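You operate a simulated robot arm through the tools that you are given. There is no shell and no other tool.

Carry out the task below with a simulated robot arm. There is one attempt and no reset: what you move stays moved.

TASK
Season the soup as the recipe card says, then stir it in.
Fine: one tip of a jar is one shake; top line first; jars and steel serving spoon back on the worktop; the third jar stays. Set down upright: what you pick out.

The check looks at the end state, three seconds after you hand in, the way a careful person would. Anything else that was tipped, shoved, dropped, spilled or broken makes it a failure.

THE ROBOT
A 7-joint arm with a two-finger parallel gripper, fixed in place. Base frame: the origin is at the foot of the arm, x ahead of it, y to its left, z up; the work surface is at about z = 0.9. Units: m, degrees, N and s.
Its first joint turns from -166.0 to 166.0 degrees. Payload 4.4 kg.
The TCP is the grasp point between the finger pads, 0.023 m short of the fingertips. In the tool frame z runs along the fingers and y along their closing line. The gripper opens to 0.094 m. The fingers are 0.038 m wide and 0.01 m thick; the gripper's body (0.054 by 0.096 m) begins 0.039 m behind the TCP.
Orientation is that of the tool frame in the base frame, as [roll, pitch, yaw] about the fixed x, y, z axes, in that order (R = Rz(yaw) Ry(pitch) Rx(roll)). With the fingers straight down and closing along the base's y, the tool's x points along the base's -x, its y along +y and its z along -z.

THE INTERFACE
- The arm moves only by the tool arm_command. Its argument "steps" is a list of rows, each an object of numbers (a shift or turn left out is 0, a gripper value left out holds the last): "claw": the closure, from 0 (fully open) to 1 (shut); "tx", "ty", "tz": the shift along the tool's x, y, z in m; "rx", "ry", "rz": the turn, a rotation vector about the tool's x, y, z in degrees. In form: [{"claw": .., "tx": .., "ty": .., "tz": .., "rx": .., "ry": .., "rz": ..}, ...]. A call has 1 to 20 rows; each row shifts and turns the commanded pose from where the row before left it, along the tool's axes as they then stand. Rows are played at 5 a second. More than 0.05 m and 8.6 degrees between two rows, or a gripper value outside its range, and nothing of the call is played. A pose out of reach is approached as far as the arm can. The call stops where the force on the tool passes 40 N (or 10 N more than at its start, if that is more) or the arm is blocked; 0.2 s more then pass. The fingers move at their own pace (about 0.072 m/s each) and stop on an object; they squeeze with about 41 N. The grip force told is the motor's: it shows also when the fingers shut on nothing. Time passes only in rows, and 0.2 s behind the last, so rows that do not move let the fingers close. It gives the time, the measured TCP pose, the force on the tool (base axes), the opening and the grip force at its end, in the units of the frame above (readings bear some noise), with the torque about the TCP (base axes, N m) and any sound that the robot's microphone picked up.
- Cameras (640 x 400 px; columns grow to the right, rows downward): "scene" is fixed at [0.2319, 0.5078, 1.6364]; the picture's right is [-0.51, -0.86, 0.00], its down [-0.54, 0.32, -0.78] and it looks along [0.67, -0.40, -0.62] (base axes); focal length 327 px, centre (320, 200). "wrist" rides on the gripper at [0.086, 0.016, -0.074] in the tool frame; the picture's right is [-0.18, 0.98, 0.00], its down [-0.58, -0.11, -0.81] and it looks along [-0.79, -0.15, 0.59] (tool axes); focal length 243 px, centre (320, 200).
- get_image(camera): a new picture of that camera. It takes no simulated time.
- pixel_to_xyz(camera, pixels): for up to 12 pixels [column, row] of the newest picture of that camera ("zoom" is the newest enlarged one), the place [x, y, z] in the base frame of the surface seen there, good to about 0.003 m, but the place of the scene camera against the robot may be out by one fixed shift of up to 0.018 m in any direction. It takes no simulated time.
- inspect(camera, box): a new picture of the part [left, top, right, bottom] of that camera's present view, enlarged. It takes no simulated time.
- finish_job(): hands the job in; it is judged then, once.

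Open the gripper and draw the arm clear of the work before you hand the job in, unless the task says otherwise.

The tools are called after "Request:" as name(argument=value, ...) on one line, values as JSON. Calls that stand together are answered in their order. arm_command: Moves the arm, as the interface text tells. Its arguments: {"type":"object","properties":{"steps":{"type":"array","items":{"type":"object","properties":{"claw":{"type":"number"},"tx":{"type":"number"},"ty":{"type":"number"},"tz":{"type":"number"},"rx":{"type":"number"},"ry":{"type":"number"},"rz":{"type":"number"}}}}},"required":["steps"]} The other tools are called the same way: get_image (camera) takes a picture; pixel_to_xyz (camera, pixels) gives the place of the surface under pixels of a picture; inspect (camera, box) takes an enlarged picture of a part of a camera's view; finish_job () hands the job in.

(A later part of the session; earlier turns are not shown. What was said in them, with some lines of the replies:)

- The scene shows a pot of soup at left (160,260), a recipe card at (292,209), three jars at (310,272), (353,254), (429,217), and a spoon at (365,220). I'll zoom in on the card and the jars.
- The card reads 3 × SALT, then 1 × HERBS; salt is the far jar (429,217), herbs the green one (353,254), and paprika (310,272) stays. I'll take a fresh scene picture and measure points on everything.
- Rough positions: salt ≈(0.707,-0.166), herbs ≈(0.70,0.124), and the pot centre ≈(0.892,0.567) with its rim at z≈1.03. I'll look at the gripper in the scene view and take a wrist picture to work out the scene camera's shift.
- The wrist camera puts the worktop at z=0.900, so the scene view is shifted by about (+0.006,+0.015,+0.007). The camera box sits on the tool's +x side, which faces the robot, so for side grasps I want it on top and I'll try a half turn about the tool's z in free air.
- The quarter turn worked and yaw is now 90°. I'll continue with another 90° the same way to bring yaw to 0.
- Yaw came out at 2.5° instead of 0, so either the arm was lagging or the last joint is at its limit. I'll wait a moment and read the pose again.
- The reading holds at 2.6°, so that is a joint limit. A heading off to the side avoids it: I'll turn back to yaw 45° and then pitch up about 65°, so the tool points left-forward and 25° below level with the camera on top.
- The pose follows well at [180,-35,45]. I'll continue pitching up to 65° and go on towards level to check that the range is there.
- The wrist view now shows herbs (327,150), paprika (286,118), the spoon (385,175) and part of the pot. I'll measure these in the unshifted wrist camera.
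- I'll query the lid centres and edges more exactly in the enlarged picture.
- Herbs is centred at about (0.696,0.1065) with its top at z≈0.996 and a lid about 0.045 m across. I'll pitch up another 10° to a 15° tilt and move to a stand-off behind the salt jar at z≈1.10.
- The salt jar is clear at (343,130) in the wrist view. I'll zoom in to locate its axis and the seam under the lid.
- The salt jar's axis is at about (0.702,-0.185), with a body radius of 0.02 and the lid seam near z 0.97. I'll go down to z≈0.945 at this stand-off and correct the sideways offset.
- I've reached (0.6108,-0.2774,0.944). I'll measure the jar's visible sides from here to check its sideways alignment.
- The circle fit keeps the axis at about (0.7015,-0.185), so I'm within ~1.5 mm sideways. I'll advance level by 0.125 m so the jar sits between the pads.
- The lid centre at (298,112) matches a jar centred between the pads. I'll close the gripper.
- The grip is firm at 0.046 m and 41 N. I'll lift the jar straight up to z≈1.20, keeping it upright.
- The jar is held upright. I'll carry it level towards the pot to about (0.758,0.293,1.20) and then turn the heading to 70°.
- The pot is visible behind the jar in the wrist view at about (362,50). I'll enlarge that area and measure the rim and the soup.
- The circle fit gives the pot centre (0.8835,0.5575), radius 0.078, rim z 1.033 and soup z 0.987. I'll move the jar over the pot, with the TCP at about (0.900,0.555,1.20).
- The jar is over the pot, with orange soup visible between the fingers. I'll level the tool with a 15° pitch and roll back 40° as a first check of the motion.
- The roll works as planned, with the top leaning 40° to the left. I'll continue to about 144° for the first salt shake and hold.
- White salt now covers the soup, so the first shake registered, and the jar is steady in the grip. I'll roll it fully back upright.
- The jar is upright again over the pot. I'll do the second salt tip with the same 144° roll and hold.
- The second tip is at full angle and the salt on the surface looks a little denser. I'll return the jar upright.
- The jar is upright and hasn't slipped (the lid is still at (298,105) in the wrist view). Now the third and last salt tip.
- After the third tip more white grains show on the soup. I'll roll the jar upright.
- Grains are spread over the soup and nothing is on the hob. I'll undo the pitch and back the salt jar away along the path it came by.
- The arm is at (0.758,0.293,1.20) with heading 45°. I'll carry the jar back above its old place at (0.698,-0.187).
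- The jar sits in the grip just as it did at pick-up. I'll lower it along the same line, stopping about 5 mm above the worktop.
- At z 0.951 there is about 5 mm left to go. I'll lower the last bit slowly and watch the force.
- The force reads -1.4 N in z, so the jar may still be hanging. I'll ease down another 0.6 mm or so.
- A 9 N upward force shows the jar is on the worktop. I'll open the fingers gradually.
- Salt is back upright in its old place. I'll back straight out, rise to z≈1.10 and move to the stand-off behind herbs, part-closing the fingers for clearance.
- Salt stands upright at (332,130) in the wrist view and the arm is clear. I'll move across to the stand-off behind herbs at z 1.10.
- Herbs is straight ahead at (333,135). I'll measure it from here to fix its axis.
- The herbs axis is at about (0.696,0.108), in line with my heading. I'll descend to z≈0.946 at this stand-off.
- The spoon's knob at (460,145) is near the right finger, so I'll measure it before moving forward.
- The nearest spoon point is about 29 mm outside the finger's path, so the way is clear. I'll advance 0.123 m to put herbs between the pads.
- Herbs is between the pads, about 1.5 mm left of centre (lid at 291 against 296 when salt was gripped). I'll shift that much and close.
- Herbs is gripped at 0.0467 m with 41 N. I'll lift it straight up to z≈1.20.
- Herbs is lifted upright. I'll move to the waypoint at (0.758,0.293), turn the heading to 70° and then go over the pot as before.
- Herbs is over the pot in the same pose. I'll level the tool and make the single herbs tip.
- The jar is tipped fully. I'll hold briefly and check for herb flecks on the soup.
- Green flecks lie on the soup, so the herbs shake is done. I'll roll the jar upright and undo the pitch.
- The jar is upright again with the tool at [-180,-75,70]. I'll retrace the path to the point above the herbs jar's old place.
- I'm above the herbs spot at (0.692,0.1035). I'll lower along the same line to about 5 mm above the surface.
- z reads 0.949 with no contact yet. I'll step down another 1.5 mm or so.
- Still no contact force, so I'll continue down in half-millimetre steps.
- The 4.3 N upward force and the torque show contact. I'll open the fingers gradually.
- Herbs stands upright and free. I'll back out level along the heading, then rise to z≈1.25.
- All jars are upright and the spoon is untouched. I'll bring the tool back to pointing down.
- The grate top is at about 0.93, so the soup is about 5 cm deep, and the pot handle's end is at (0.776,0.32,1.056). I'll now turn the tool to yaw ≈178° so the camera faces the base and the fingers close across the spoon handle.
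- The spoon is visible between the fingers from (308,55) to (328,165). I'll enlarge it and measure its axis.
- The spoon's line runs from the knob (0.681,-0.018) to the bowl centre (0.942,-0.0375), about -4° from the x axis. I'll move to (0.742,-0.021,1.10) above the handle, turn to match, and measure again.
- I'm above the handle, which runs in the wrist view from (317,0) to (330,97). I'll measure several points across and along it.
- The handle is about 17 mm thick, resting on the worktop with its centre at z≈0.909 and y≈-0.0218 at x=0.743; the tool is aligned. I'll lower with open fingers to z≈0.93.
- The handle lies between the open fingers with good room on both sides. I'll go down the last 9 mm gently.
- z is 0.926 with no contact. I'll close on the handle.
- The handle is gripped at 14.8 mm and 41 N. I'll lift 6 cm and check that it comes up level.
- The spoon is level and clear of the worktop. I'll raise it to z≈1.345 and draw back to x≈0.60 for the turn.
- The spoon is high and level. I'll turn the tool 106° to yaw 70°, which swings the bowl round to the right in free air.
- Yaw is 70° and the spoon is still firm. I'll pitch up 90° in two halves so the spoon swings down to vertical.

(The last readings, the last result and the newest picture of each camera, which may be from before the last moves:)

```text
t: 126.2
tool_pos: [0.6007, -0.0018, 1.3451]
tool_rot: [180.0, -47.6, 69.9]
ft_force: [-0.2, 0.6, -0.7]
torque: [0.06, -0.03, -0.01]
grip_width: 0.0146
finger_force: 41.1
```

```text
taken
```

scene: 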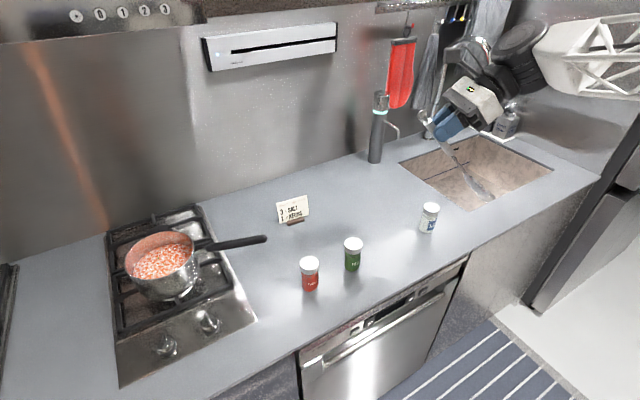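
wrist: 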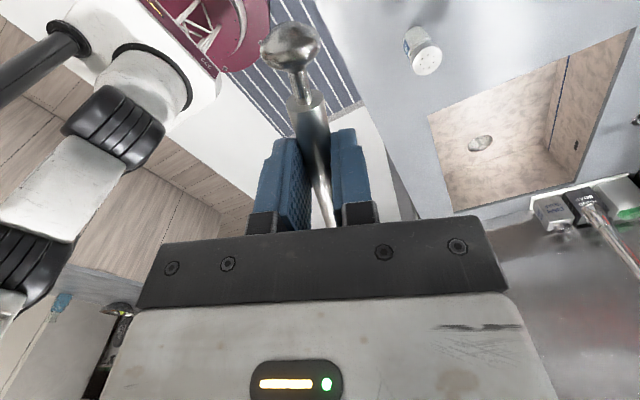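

The spoon hangs at about 45° in the scene view, bowl at (485,192). I'll pitch the remaining 42.5° to vertical.

Request:
arm_command(steps=[{"ry": 5}, {"ry": 7.5}, {"ry": 7.5}, {"ry": 7.5}, {"ry": 7.5}, {"ry": 5}, {"ry": 2.4}, {}])

Request:
get_image(camera="scene")

Request:
get_image(camera="wrist")

```text
t: 128.0
tool_pos: [0.601, -0.002, 1.3457]
tool_rot: [161.1, -89.9, 88.8]
ft_force: [-0.5, 0.5, -0.1]
torque: [0.0, 0.03, -0.03]
grip_width: 0.0148
finger_force: 40.6
```

```text
taken
```

scene: 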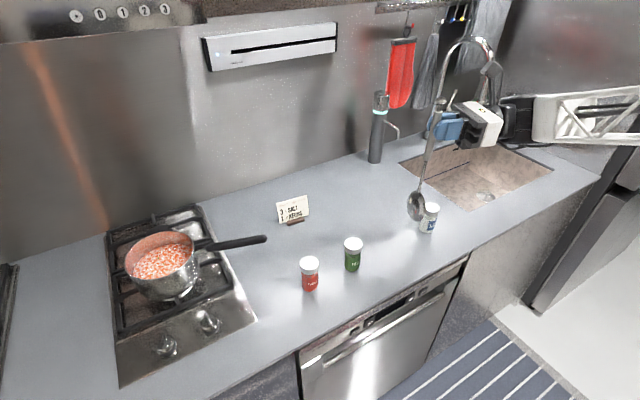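

```text
taken
```

wrist: 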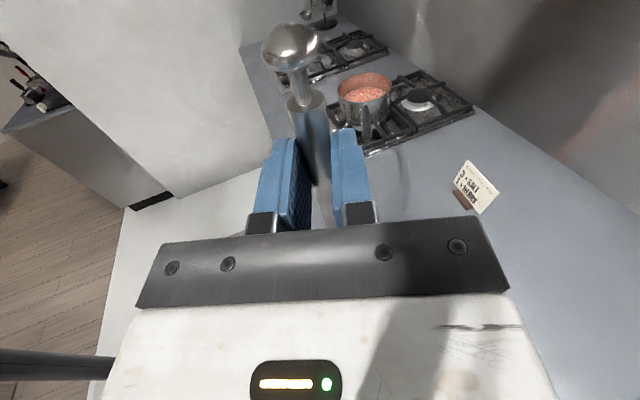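

The spoon hangs vertically with the bowl at (417,205) in the scene view. I'll measure the bowl and handle to get the tip's offset from the TCP.

Request:
inspect(camera="scene", box=[370, 80, 530, 230])

Request:
pixel_to_xyz(camera="scene", pixels=[[417, 205], [416, 218], [417, 195], [424, 170], [430, 145], [437, 112], [439, 102], [411, 207], [421, 210], [415, 215]])

```text
2.67 times, centred on (450, 155) of scene
```

zoom: 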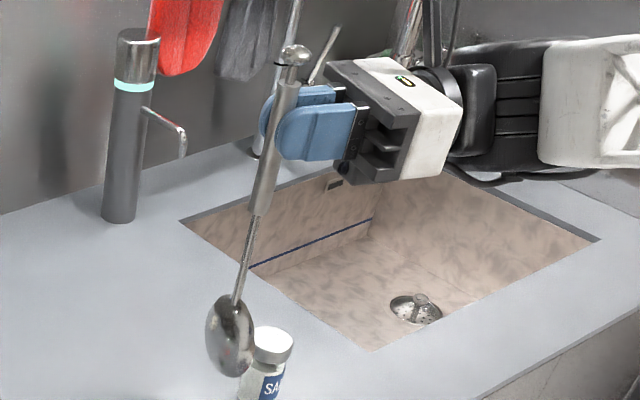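

```text
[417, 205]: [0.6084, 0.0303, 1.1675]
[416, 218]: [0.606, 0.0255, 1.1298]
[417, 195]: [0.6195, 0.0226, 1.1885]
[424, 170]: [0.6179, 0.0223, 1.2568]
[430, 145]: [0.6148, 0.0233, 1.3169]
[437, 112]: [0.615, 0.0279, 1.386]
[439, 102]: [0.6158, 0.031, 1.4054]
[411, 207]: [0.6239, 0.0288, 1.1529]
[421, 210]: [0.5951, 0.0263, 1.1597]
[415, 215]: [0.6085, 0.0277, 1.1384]
```

The spoon's axis sits about 0.017 m beyond the TCP along the heading, with its tip about 0.232 m below. I'll carry it level at z≈1.346 until it's above the pot centre, keeping the tip about 8 cm above the rim.

Request:
arm_command(steps=[{"ty": 0.0024, "tz": 0.0189}, {"ty": 0.00464, "tz": 0.03784}, {"ty": 0.00464, "tz": 0.03784}, {"ty": 0.00464, "tz": 0.03784}, {"ty": 0.00464, "tz": 0.03784}, {"ty": 0.00464, "tz": 0.03784}, {"ty": 0.00464, "tz": 0.03784}, {"ty": 0.00464, "tz": 0.03784}, {"ty": 0.00464, "tz": 0.03784}, {"ty": 0.00464, "tz": 0.03784}, {"ty": 0.00464, "tz": 0.03784}, {"ty": 0.00464, "tz": 0.03784}, {"ty": 0.00464, "tz": 0.03784}, {"ty": 0.00464, "tz": 0.03784}, {"ty": 0.00464, "tz": 0.03784}, {"ty": 0.00464, "tz": 0.03784}, {"ty": 0.0024, "tz": 0.0189}, {}, {}])

Request:
get_image(camera="scene")

Request:
get_image(camera="wrist")

```text
t: 132.0
tool_pos: [0.878, 0.5386, 1.3449]
tool_rot: [175.6, -89.9, 74.5]
ft_force: [-0.2, 0.8, -0.5]
torque: [-0.01, 0.03, -0.02]
grip_width: 0.015
finger_force: 41.1
```

```text
taken
```

scene: 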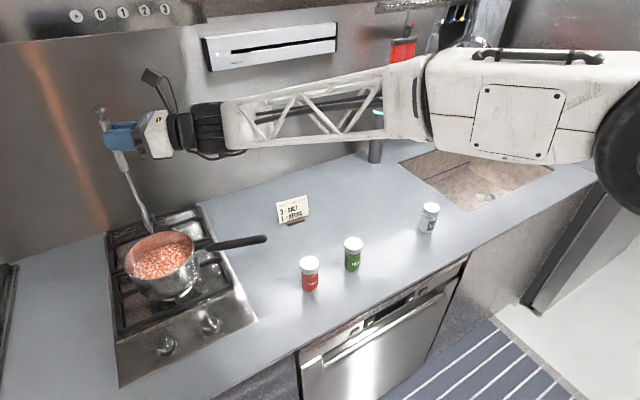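

```text
taken
```

wrist: 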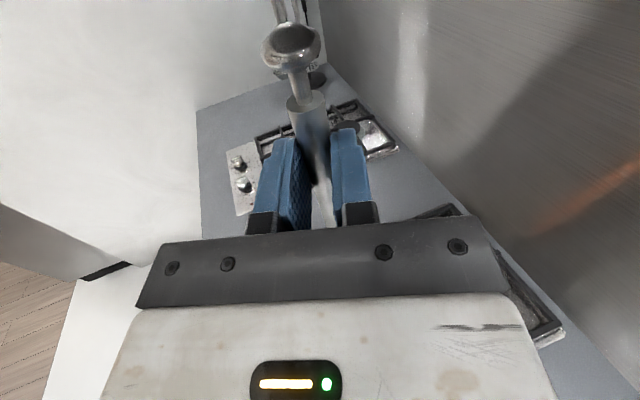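

The spoon is above the pot. I'll zoom in and measure the bowl against the pot rim in the same scene frame.

Request:
inspect(camera="scene", box=[80, 90, 280, 310])

Request:
pixel_to_xyz(camera="scene", pixels=[[149, 220], [150, 228], [147, 212], [138, 190], [125, 170], [112, 140], [100, 112], [126, 262], [199, 255], [165, 231], [155, 285]])

```text
1.82 times, centred on (180, 200) of scene
```

zoom: 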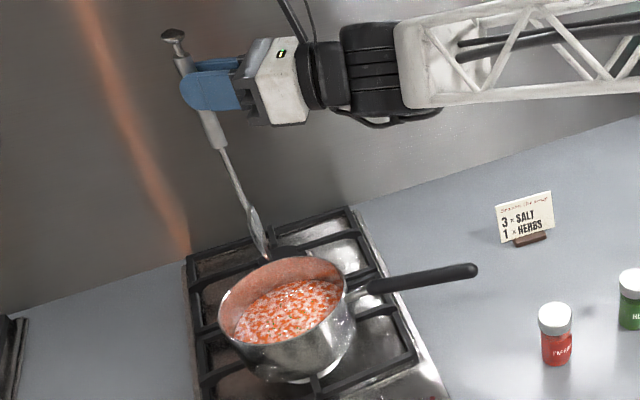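

```text
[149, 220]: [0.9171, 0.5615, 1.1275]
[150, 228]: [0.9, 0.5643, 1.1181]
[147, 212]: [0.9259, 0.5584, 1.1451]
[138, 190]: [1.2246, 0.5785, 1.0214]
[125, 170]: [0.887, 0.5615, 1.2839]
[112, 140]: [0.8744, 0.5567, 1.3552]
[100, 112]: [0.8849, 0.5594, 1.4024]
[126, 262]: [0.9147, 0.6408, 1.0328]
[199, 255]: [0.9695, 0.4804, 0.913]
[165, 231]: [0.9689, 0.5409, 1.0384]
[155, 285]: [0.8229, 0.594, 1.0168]
```

The bowl is about (+0.005,-0.005) from the pot centre with its tip at z≈1.112. I'll correct that and lower until the tip is just above the soup, inside the rim.

Request:
arm_command(steps=[{"ty": -0.0064, "tz": 0.003}, {"tx": -0.02}, {"tx": -0.025}, {"tx": -0.025}, {"tx": -0.02}, {"tx": -0.015}, {}, {}])

Request:
inspect(camera="scene", box=[80, 140, 280, 310])

```text
t: 133.8
tool_pos: [0.8732, 0.5449, 1.2389]
tool_rot: [3.2, -90.0, -113.1]
ft_force: [0.6, 0.8, -0.7]
torque: [-0.01, 0.04, 0.0]
grip_width: 0.0147
finger_force: 41.2
```

```text
2.35 times, centred on (180, 225) of scene
```

zoom: 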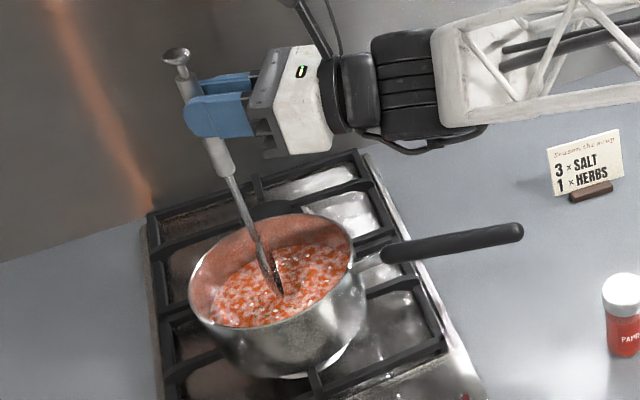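

The tip is about 2 cm above the soup near its middle, at (280,297) in the zoom. I'll lower another 5 cm into the soup, gently, while watching the force.

Request:
arm_command(steps=[{"tx": -0.012}, {"tx": -0.012}, {"tx": -0.012}, {"tx": -0.008}, {"tx": -0.006}, {}, {}])

Request:
inspect(camera="scene", box=[100, 180, 260, 300])

```text
t: 135.4
tool_pos: [0.8729, 0.5451, 1.1912]
tool_rot: [63.5, -89.9, -173.4]
ft_force: [0.0, 0.5, 22.9]
torque: [0.47, -0.14, 0.02]
grip_width: 0.0146
finger_force: 41.0
```

```text
3.33 times, centred on (180, 240) of scene
```

zoom: 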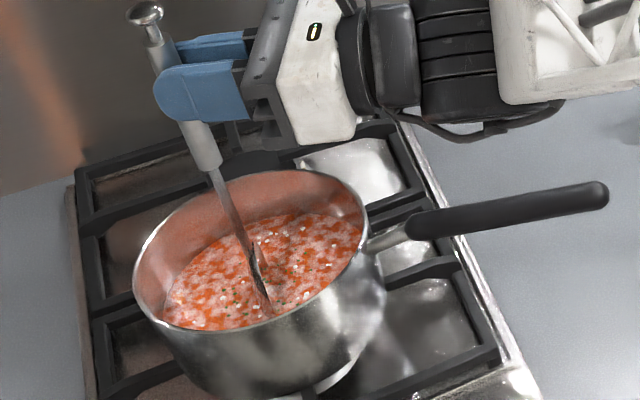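

A 22.9 N upward force shows the tip has touched the pot's bottom. I'll raise 8 mm right away.

Request:
arm_command(steps=[{"tx": 0.004}, {"tx": 0.004}, {}, {}])

Request:
inspect(camera="scene", box=[100, 180, 260, 300])

```text
t: 136.4
tool_pos: [0.8718, 0.5441, 1.1967]
tool_rot: [-170.8, -89.9, 60.8]
ft_force: [0.8, 0.2, -0.3]
torque: [-0.03, 0.04, -0.01]
grip_width: 0.0147
finger_force: 41.4
```

```text
3.33 times, centred on (180, 240) of scene
```

zoom: 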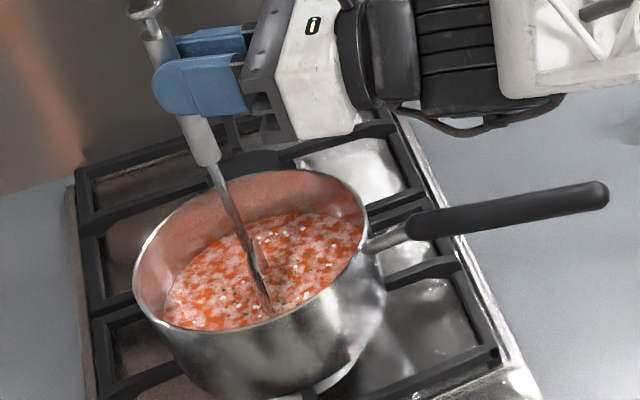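

The force is back to zero at z≈1.197. I'll measure where the spoon enters the soup.

Request:
pixel_to_xyz(camera="zoom", pixels=[[268, 318], [262, 295], [255, 265], [245, 235], [225, 195], [205, 150], [200, 280], [320, 250], [280, 318], [240, 300], [300, 290], [150, 25]])

```text
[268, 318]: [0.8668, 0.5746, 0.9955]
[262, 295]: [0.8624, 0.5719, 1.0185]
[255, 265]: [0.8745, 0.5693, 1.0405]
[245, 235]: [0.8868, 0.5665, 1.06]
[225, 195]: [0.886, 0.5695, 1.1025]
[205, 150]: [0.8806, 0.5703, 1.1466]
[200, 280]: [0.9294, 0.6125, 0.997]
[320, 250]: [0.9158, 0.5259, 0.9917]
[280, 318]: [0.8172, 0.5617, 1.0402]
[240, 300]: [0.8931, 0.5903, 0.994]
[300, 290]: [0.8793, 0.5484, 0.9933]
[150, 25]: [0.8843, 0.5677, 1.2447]
```

The contact torque puts the bowl at about (0.879,0.5605), near the pot's centre, and it's now ~6 mm off the bottom and dipped in. I'll stir one slow circle of 3 cm radius and check the force and picture.

Request:
arm_command(steps=[{"ty": 0.012}, {"ty": 0.012}, {"ty": 0.012}, {"ty": -0.00402, "tz": 0.015}, {"ty": -0.01098, "tz": 0.01098}, {"ty": -0.015, "tz": 0.00402}, {"ty": -0.015, "tz": -0.00402}, {"ty": -0.01098, "tz": -0.01098}, {"ty": -0.00402, "tz": -0.015}, {"ty": 0.00402, "tz": -0.015}, {"ty": 0.01098, "tz": -0.01098}, {"ty": 0.015, "tz": -0.00402}, {"ty": 0.015, "tz": 0.00402}, {"ty": 0.01098, "tz": 0.01098}, {"ty": 0.00402, "tz": 0.015}])

Request:
inspect(camera="scene", box=[100, 180, 260, 300])

```text
t: 139.6
tool_pos: [0.9049, 0.5328, 1.2009]
tool_rot: [174.3, -89.9, 75.7]
ft_force: [0.3, -0.4, -0.8]
torque: [0.0, 0.02, 0.03]
grip_width: 0.0145
finger_force: 41.0
```

```text
3.33 times, centred on (180, 240) of scene
```

zoom: 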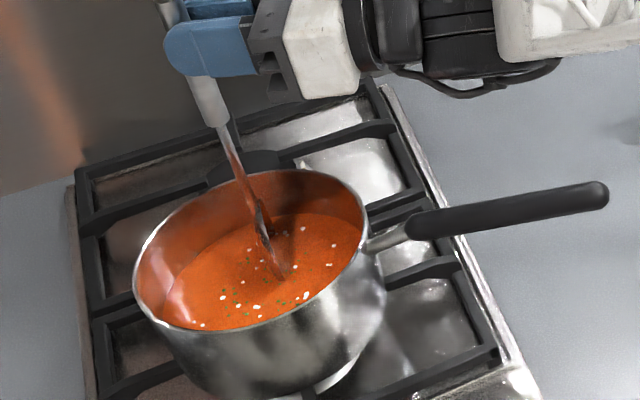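

The milky layer has mixed in after one circle, a few grains remain, and no force shows. I'll stir more circles.

Request:
arm_command(steps=[{"ty": -0.00402, "tz": 0.015}, {"ty": -0.01098, "tz": 0.01098}, {"ty": -0.015, "tz": 0.00402}, {"ty": -0.015, "tz": -0.00402}, {"ty": -0.01098, "tz": -0.01098}, {"ty": -0.00402, "tz": -0.015}, {"ty": 0.00402, "tz": -0.015}, {"ty": 0.01098, "tz": -0.01098}, {"ty": 0.015, "tz": -0.00402}, {"ty": 0.015, "tz": 0.00402}, {"ty": 0.01098, "tz": 0.01098}, {"ty": 0.00402, "tz": 0.015}])

Request:
inspect(camera="scene", box=[100, 180, 260, 300])

```text
t: 142.2
tool_pos: [0.9066, 0.5306, 1.1981]
tool_rot: [177.5, -89.9, 72.6]
ft_force: [-0.4, -0.1, 0.2]
torque: [-0.03, 0.0, -0.03]
grip_width: 0.0148
finger_force: 41.3
```

```text
3.33 times, centred on (180, 240) of scene
```

zoom: 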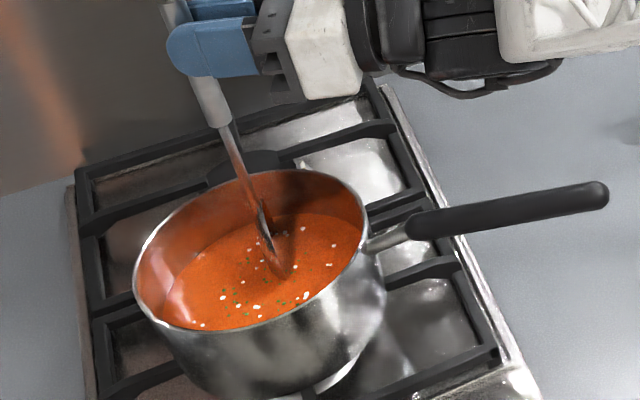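

The remaining specks look like garnish that stays on the surface. I'll stir two more full circles to be thorough.

Request:
arm_command(steps=[{"ty": -0.00573, "tz": 0.01763}, {"ty": -0.015, "tz": 0.0109}, {"ty": -0.01854, "tz": 0}, {"ty": -0.015, "tz": -0.0109}, {"ty": -0.00573, "tz": -0.01763}, {"ty": 0.00573, "tz": -0.01763}, {"ty": 0.015, "tz": -0.0109}, {"ty": 0.01854, "tz": 0}, {"ty": 0.015, "tz": 0.0109}, {"ty": 0.00573, "tz": 0.01763}, {"ty": -0.00573, "tz": 0.01763}, {"ty": -0.015, "tz": 0.0109}, {"ty": -0.01854, "tz": 0}, {"ty": -0.015, "tz": -0.0109}, {"ty": -0.00573, "tz": -0.01763}, {"ty": 0.00573, "tz": -0.01763}, {"ty": 0.015, "tz": -0.0109}, {"ty": 0.01854, "tz": 0}, {"ty": 0.015, "tz": 0.0109}, {"ty": 0.00573, "tz": 0.01763}])

Request:
inspect(camera="scene", box=[100, 180, 260, 300])

```text
t: 146.4
tool_pos: [0.9088, 0.533, 1.1963]
tool_rot: [179.3, -89.9, 70.8]
ft_force: [0.6, 0.1, 0.0]
torque: [-0.01, 0.0, -0.02]
grip_width: 0.0148
finger_force: 41.1
```

```text
3.33 times, centred on (180, 240) of scene
```

zoom: 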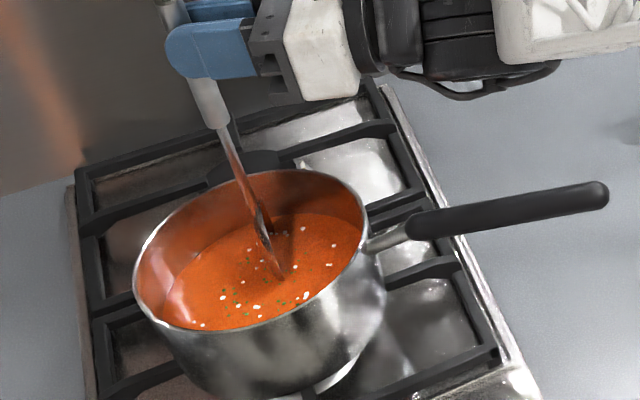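

The soup is evenly stirred and no force shows. I'll return to the pot's centre and lift the spoon straight out, pausing above the pot.

Request:
arm_command(steps=[{"ty": -0.015}, {"ty": -0.015}, {"tx": 0.015}, {"tx": 0.022}, {"tx": 0.022}, {"tx": 0.022}, {"tx": 0.022}, {"tx": 0.022}, {"tx": 0.022}, {}, {}, {}, {}, {}, {}])

Request:
inspect(camera="scene", box=[60, 90, 300, 310])

Request:
get_image(camera="wrist")

```text
t: 149.6
tool_pos: [0.8758, 0.5428, 1.3458]
tool_rot: [-179.8, -89.9, 69.7]
ft_force: [-0.5, -0.7, -1.7]
torque: [0.02, 0.01, -0.04]
grip_width: 0.0147
finger_force: 40.9
```

```text
1.82 times, centred on (180, 200) of scene
```

zoom: 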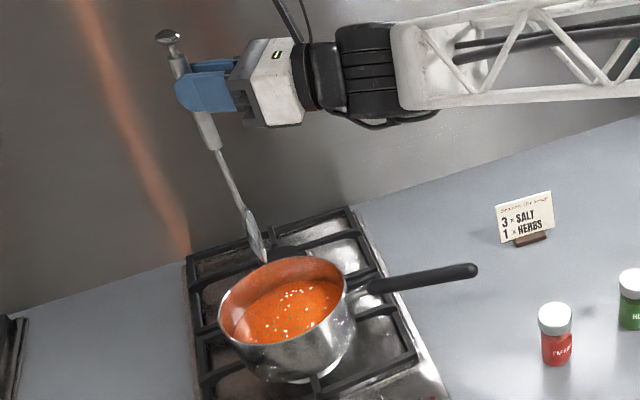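

```text
taken
```

wrist: 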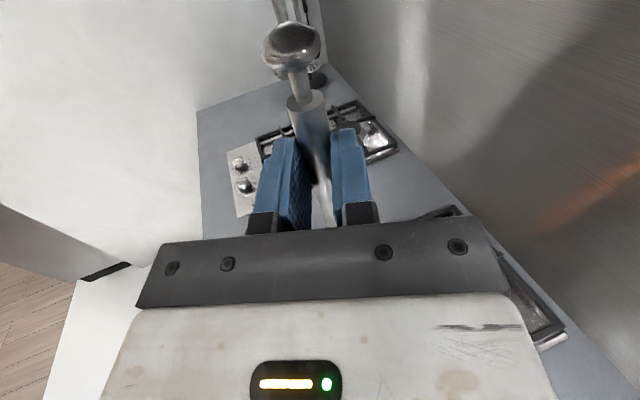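

The spoon is out, its pose in the grip is unchanged and the pot is where it was. I'll carry it back along the same line, high above everything.

Request:
arm_command(steps=[{"ty": -0.0023, "tz": -0.019}, {"ty": -0.004625, "tz": -0.038025}, {"ty": -0.004625, "tz": -0.038025}, {"ty": -0.004625, "tz": -0.038025}, {"ty": -0.004625, "tz": -0.038025}, {"ty": -0.004625, "tz": -0.038025}, {"ty": -0.004625, "tz": -0.038025}, {"ty": -0.004625, "tz": -0.038025}, {"ty": -0.004625, "tz": -0.038025}, {"ty": -0.004625, "tz": -0.038025}, {"ty": -0.004625, "tz": -0.038025}, {"ty": -0.004625, "tz": -0.038025}, {"ty": -0.004625, "tz": -0.038025}, {"ty": -0.004625, "tz": -0.038025}, {"ty": -0.004625, "tz": -0.038025}, {"ty": -0.004625, "tz": -0.038025}, {"ty": -0.0023, "tz": -0.019}, {}])

Request:
get_image(camera="scene")

```text
t: 153.4
tool_pos: [0.6009, -0.0012, 1.3463]
tool_rot: [176.4, -90.0, 73.5]
ft_force: [1.0, -0.8, -0.9]
torque: [-0.04, 0.0, 0.02]
grip_width: 0.0148
finger_force: 41.5
```

```text
taken
```

scene: 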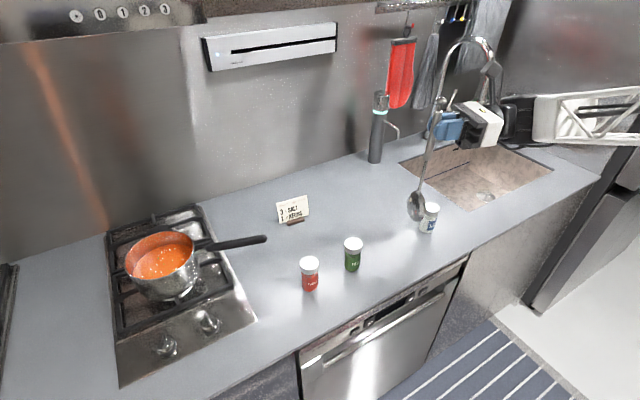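

The arm is back at (0.601,-0.001,1.346) and the spoon hangs as before. I'll pitch the tool back to pointing down (-89.9°).

Request:
arm_command(steps=[{"ry": -2.4}, {"ry": -5}, {"ry": -7.5}, {"ry": -7.5}, {"ry": -7.5}, {"ry": -7.5}, {"ry": -7.5}, {"ry": -7.5}, {"ry": -7.5}, {"ry": -7.5}, {"ry": -7.5}, {"ry": -7.5}, {"ry": -5}, {"ry": -2.5}, {}])

```text
t: 156.6
tool_pos: [0.6017, -0.0016, 1.3453]
tool_rot: [180.0, 0.0, 70.0]
ft_force: [0.1, 0.4, -1.2]
torque: [0.08, 0.02, -0.03]
grip_width: 0.0147
finger_force: 41.1
```

The tool points straight down at yaw 70°. I'll turn it back by 106° to yaw 176°.

Request:
arm_command(steps=[{"rz": -4}, {"rz": -7}, {"rz": -8}, {"rz": -8}, {"rz": -8}, {"rz": -8}, {"rz": -8}, {"rz": -8}, {"rz": -8}, {"rz": -8}, {"rz": -8}, {"rz": -8}, {"rz": -8}, {"rz": -7}, {}])

Request:
get_image(camera="scene")

Request:
get_image(camera="wrist")

```text
t: 159.8
tool_pos: [0.601, -0.0021, 1.3468]
tool_rot: [180.0, 0.0, 176.0]
ft_force: [0.0, -0.2, -2.2]
torque: [-0.02, 0.08, 0.01]
grip_width: 0.0147
finger_force: 41.1
```

```text
taken
```

scene: 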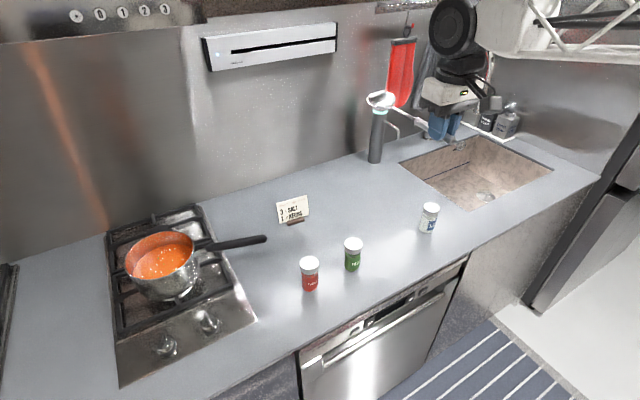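

```text
taken
```

wrist: 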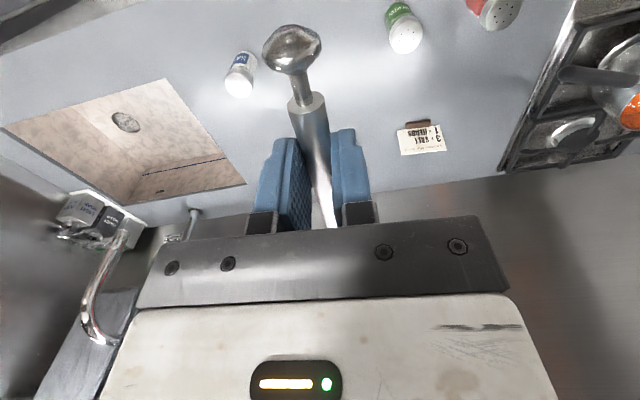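

Yaw is 176° and the spoon is level and forward again. I'll move back down along the lift path to about 6 cm above the laying height.

Request:
arm_command(steps=[{"tx": -0.007, "ty": -0.0005, "tz": 0.018}, {"tx": -0.0141, "ty": -0.001, "tz": 0.036}, {"tx": -0.0141, "ty": -0.001, "tz": 0.036}, {"tx": -0.0141, "ty": -0.001, "tz": 0.036}, {"tx": -0.0141, "ty": -0.001, "tz": 0.036}, {"tx": -0.0141, "ty": -0.001, "tz": 0.036}, {"tx": -0.0141, "ty": -0.001, "tz": 0.036}, {"tx": -0.0141, "ty": -0.001, "tz": 0.036}, {"tx": -0.0141, "ty": -0.001, "tz": 0.036}, {"tx": -0.0141, "ty": -0.001, "tz": 0.036}, {"tx": -0.007, "ty": -0.0005, "tz": 0.018}, {}])

Request:
get_image(camera="wrist")

Request:
inspect(camera="scene", box=[300, 130, 460, 270])

```text
t: 162.4
tool_pos: [0.7424, -0.0205, 0.9826]
tool_rot: [179.9, 0.0, 176.0]
ft_force: [-0.4, -0.8, -0.6]
torque: [-0.01, 0.06, 0.04]
grip_width: 0.0146
finger_force: 41.4
```

```text
taken
```

wrist: 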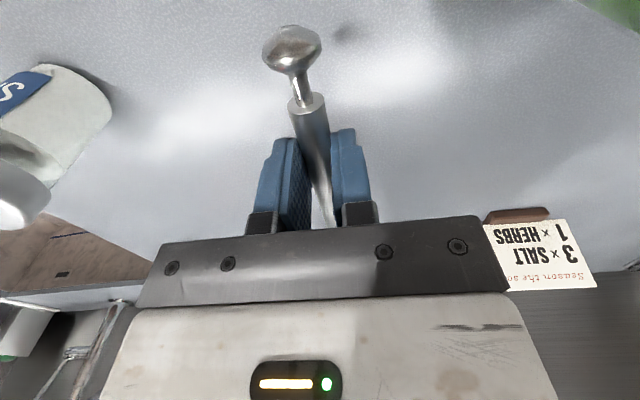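

```text
2.86 times, centred on (380, 200) of scene
```

zoom: 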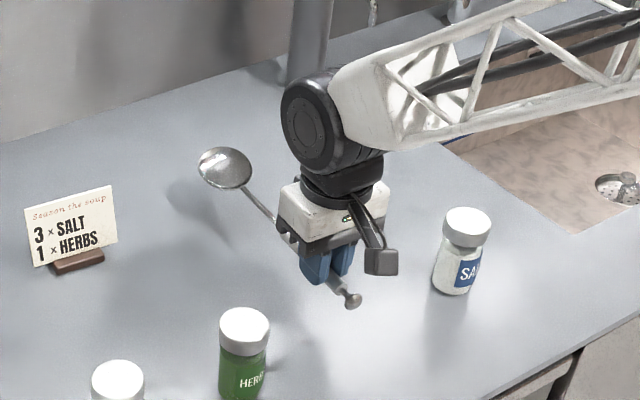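

The spoon is nearly as it was at pick-up (knob at (292,48) against (290,42)), so the bowl may touch slightly early. I'll lower 4.5 cm and then proceed in small steps.

Request:
arm_command(steps=[{"tz": 0.02}, {"tz": 0.015}, {"tz": 0.008}, {}, {}])

Request:
get_image(camera="wrist")

Request:
inspect(camera="scene", box=[310, 170, 430, 260])

```text
t: 163.6
tool_pos: [0.7401, -0.0206, 0.9417]
tool_rot: [180.0, 0.0, 176.0]
ft_force: [0.7, -0.2, -0.7]
torque: [-0.01, 0.09, 0.01]
grip_width: 0.0147
finger_force: 41.3
```

```text
taken
```

wrist: 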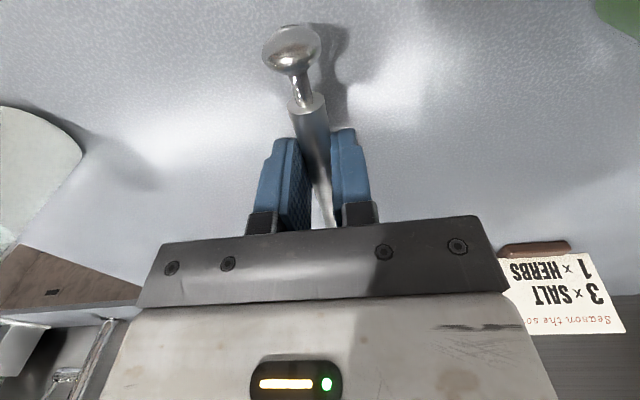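

```text
4.44 times, centred on (370, 215) of scene
```

zoom: 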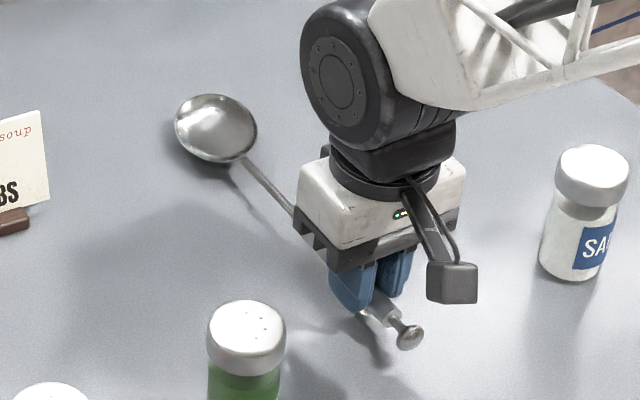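

No contact yet at z≈0.942. I'll lower in 2–3 mm steps and watch the force.

Request:
arm_command(steps=[{"tz": 0.003}, {"tz": 0.003}, {"tz": 0.002}, {}, {}])

```text
t: 164.8
tool_pos: [0.7413, -0.0209, 0.9353]
tool_rot: [-180.0, 0.1, 176.0]
ft_force: [0.2, -0.3, -1.1]
torque: [0.01, 0.05, -0.04]
grip_width: 0.0146
finger_force: 40.9
```

Still free at 0.935, so I'll step down further.

Request:
arm_command(steps=[{"tz": 0.002}, {"tz": 0.002}, {"tz": 0.001}, {}, {}])

```text
t: 166.0
tool_pos: [0.7415, -0.0229, 0.9292]
tool_rot: [180.0, 0.1, 176.0]
ft_force: [0.8, 0.3, -0.4]
torque: [0.01, 0.07, -0.01]
grip_width: 0.0148
finger_force: 41.3
```

No contact at 0.929. I'll go down another 2.5 mm to reach the pick-up height.

Request:
arm_command(steps=[{"tz": 0.001}, {"tz": 0.001}, {"tz": 0.0007}, {}, {}])

Request:
inspect(camera="scene", box=[310, 170, 430, 260])

Request:
get_image(camera="wrist")

```text
t: 167.2
tool_pos: [0.7408, -0.0223, 0.9256]
tool_rot: [-179.9, 0.0, 175.9]
ft_force: [2.0, 0.4, 4.9]
torque: [0.02, -0.92, 0.08]
grip_width: 0.0146
finger_force: 40.9
```

```text
4.44 times, centred on (370, 215) of scene
```

zoom: 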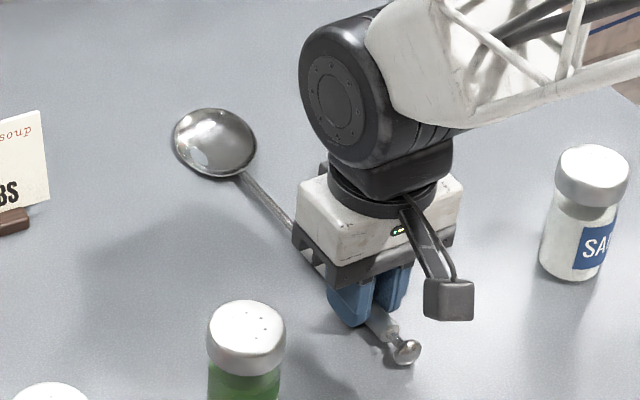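

```text
taken
```

wrist: 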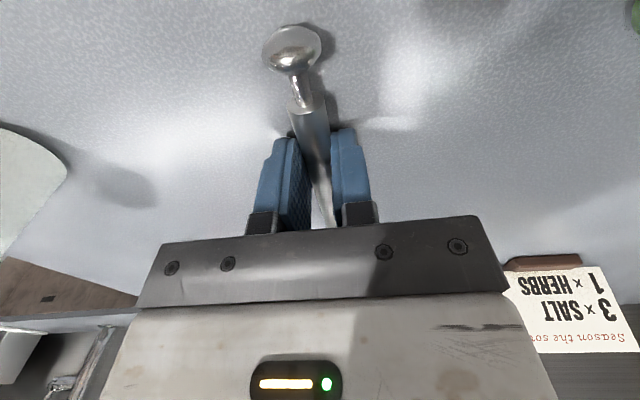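

The bowl now rests on the worktop (4.9 N, with the torque pointing to contact 0.19 m ahead) and the handle is within a millimetre or two. I'll open the fingers gradually.

Request:
arm_command(steps=[{"claw": 0.8}, {"claw": 0.7}, {"claw": 0.55}, {"claw": 0.4}, {"claw": 0.2}, {"claw": 0}, {}, {}])

Request:
get_image(camera="wrist")

Request:
inspect(camera="scene", box=[310, 170, 430, 260])

```text
t: 169.0
tool_pos: [0.7409, -0.0222, 0.9263]
tool_rot: [-179.9, 0.0, 176.0]
ft_force: [-0.1, 0.1, 0.9]
torque: [0.01, 0.0, -0.01]
grip_width: 0.0942
finger_force: 0.0
```

```text
taken
```

wrist: 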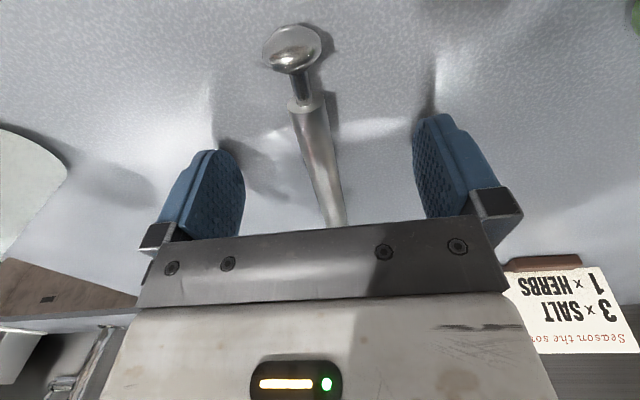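

```text
4.44 times, centred on (370, 215) of scene
```

zoom: 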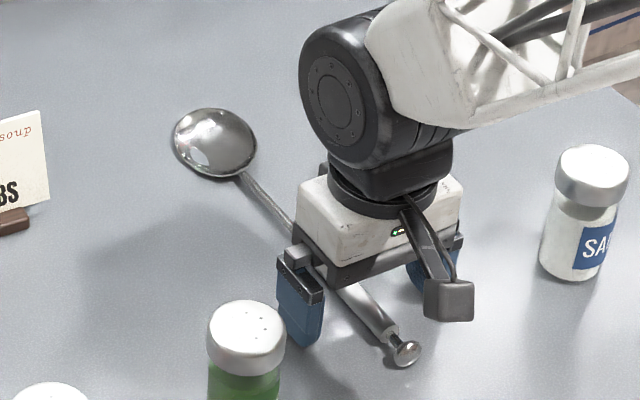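

The spoon lies on the worktop and the fingers are open and clear of it. I'll rise straight up and draw back to the start area.

Request:
arm_command(steps=[{"tz": -0.015}, {"tz": -0.03}, {"tz": -0.04}, {"tz": -0.04}, {"tz": -0.04}, {"tz": -0.04}, {"tz": -0.04}, {"tz": -0.04}, {"tz": -0.04}, {"tz": -0.04}, {"tz": -0.04}, {"tx": 0.04}, {"tx": 0.04}, {"tx": 0.04}, {"tx": 0.04}, {}, {}])

Request:
get_image(camera="scene")

Request:
get_image(camera="wrist")

```text
t: 172.6
tool_pos: [0.5807, -0.0109, 1.3332]
tool_rot: [179.9, 0.0, 176.0]
ft_force: [0.9, -0.5, 0.9]
torque: [0.01, 0.02, -0.02]
grip_width: 0.0939
finger_force: 0.1
```

```text
taken
```

scene: 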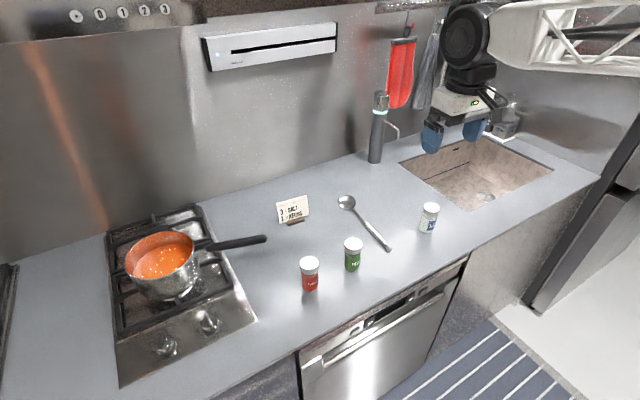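

```text
taken
```

wrist: 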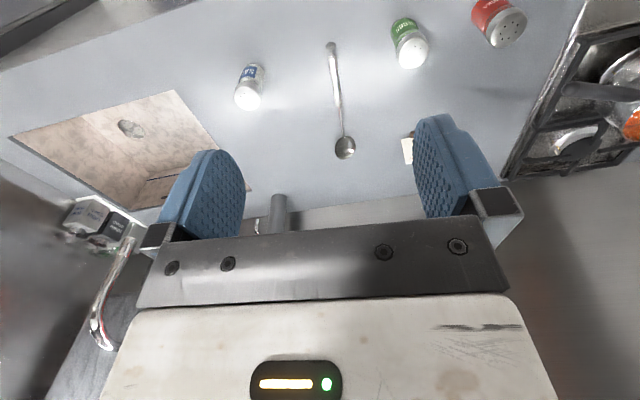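

I'll take a last close look at the pot, jars and spoon before handing in.

Request:
inspect(camera="scene", box=[280, 180, 460, 300])

Request:
inspect(camera="scene", box=[90, 190, 290, 315])

```text
3.33 times, centred on (370, 240) of scene
```

zoom: 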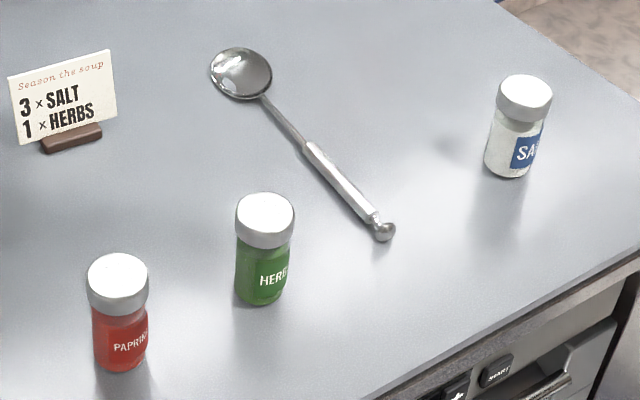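

```text
3.20 times, centred on (190, 252) of scene
```

zoom: 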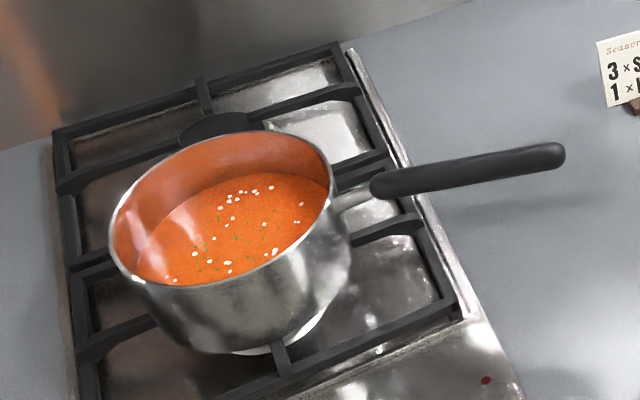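

Both used jars stand upright in their places, paprika is untouched, the spoon is back on the worktop, and the pot hasn't moved and holds the stirred soup. The gripper is open and clear, so I'm handing in.

Request:
finish_job()

```text
The job is handed in.
```

I seasoned the soup as the card says, with three shakes of salt and then one of herbs, and stirred it in with the steel spoon. The job is handed in, and I haven't seen the check's result.

- **Shakes:** The robot's microphone picked up no shake sounds, so I counted by tips and by what landed in the soup. Salt showed after the first tip and looked denser after the next two, and green flecks showed after the herbs tip.
- **Stirring:** I made four circles in the soup. The milky salt layer mixed in after the first. Some white grains and green flecks still float on top.
- **Pot contact:** The spoon touched the bottom of the pot once on the way in, at about 23 N. I raised it straight away, and the pot did not move.
- **Worktop:** Salt and herbs stand upright in their old places, the spoon is back where it lay, and paprika was not touched. I saw nothing spilled or knocked.
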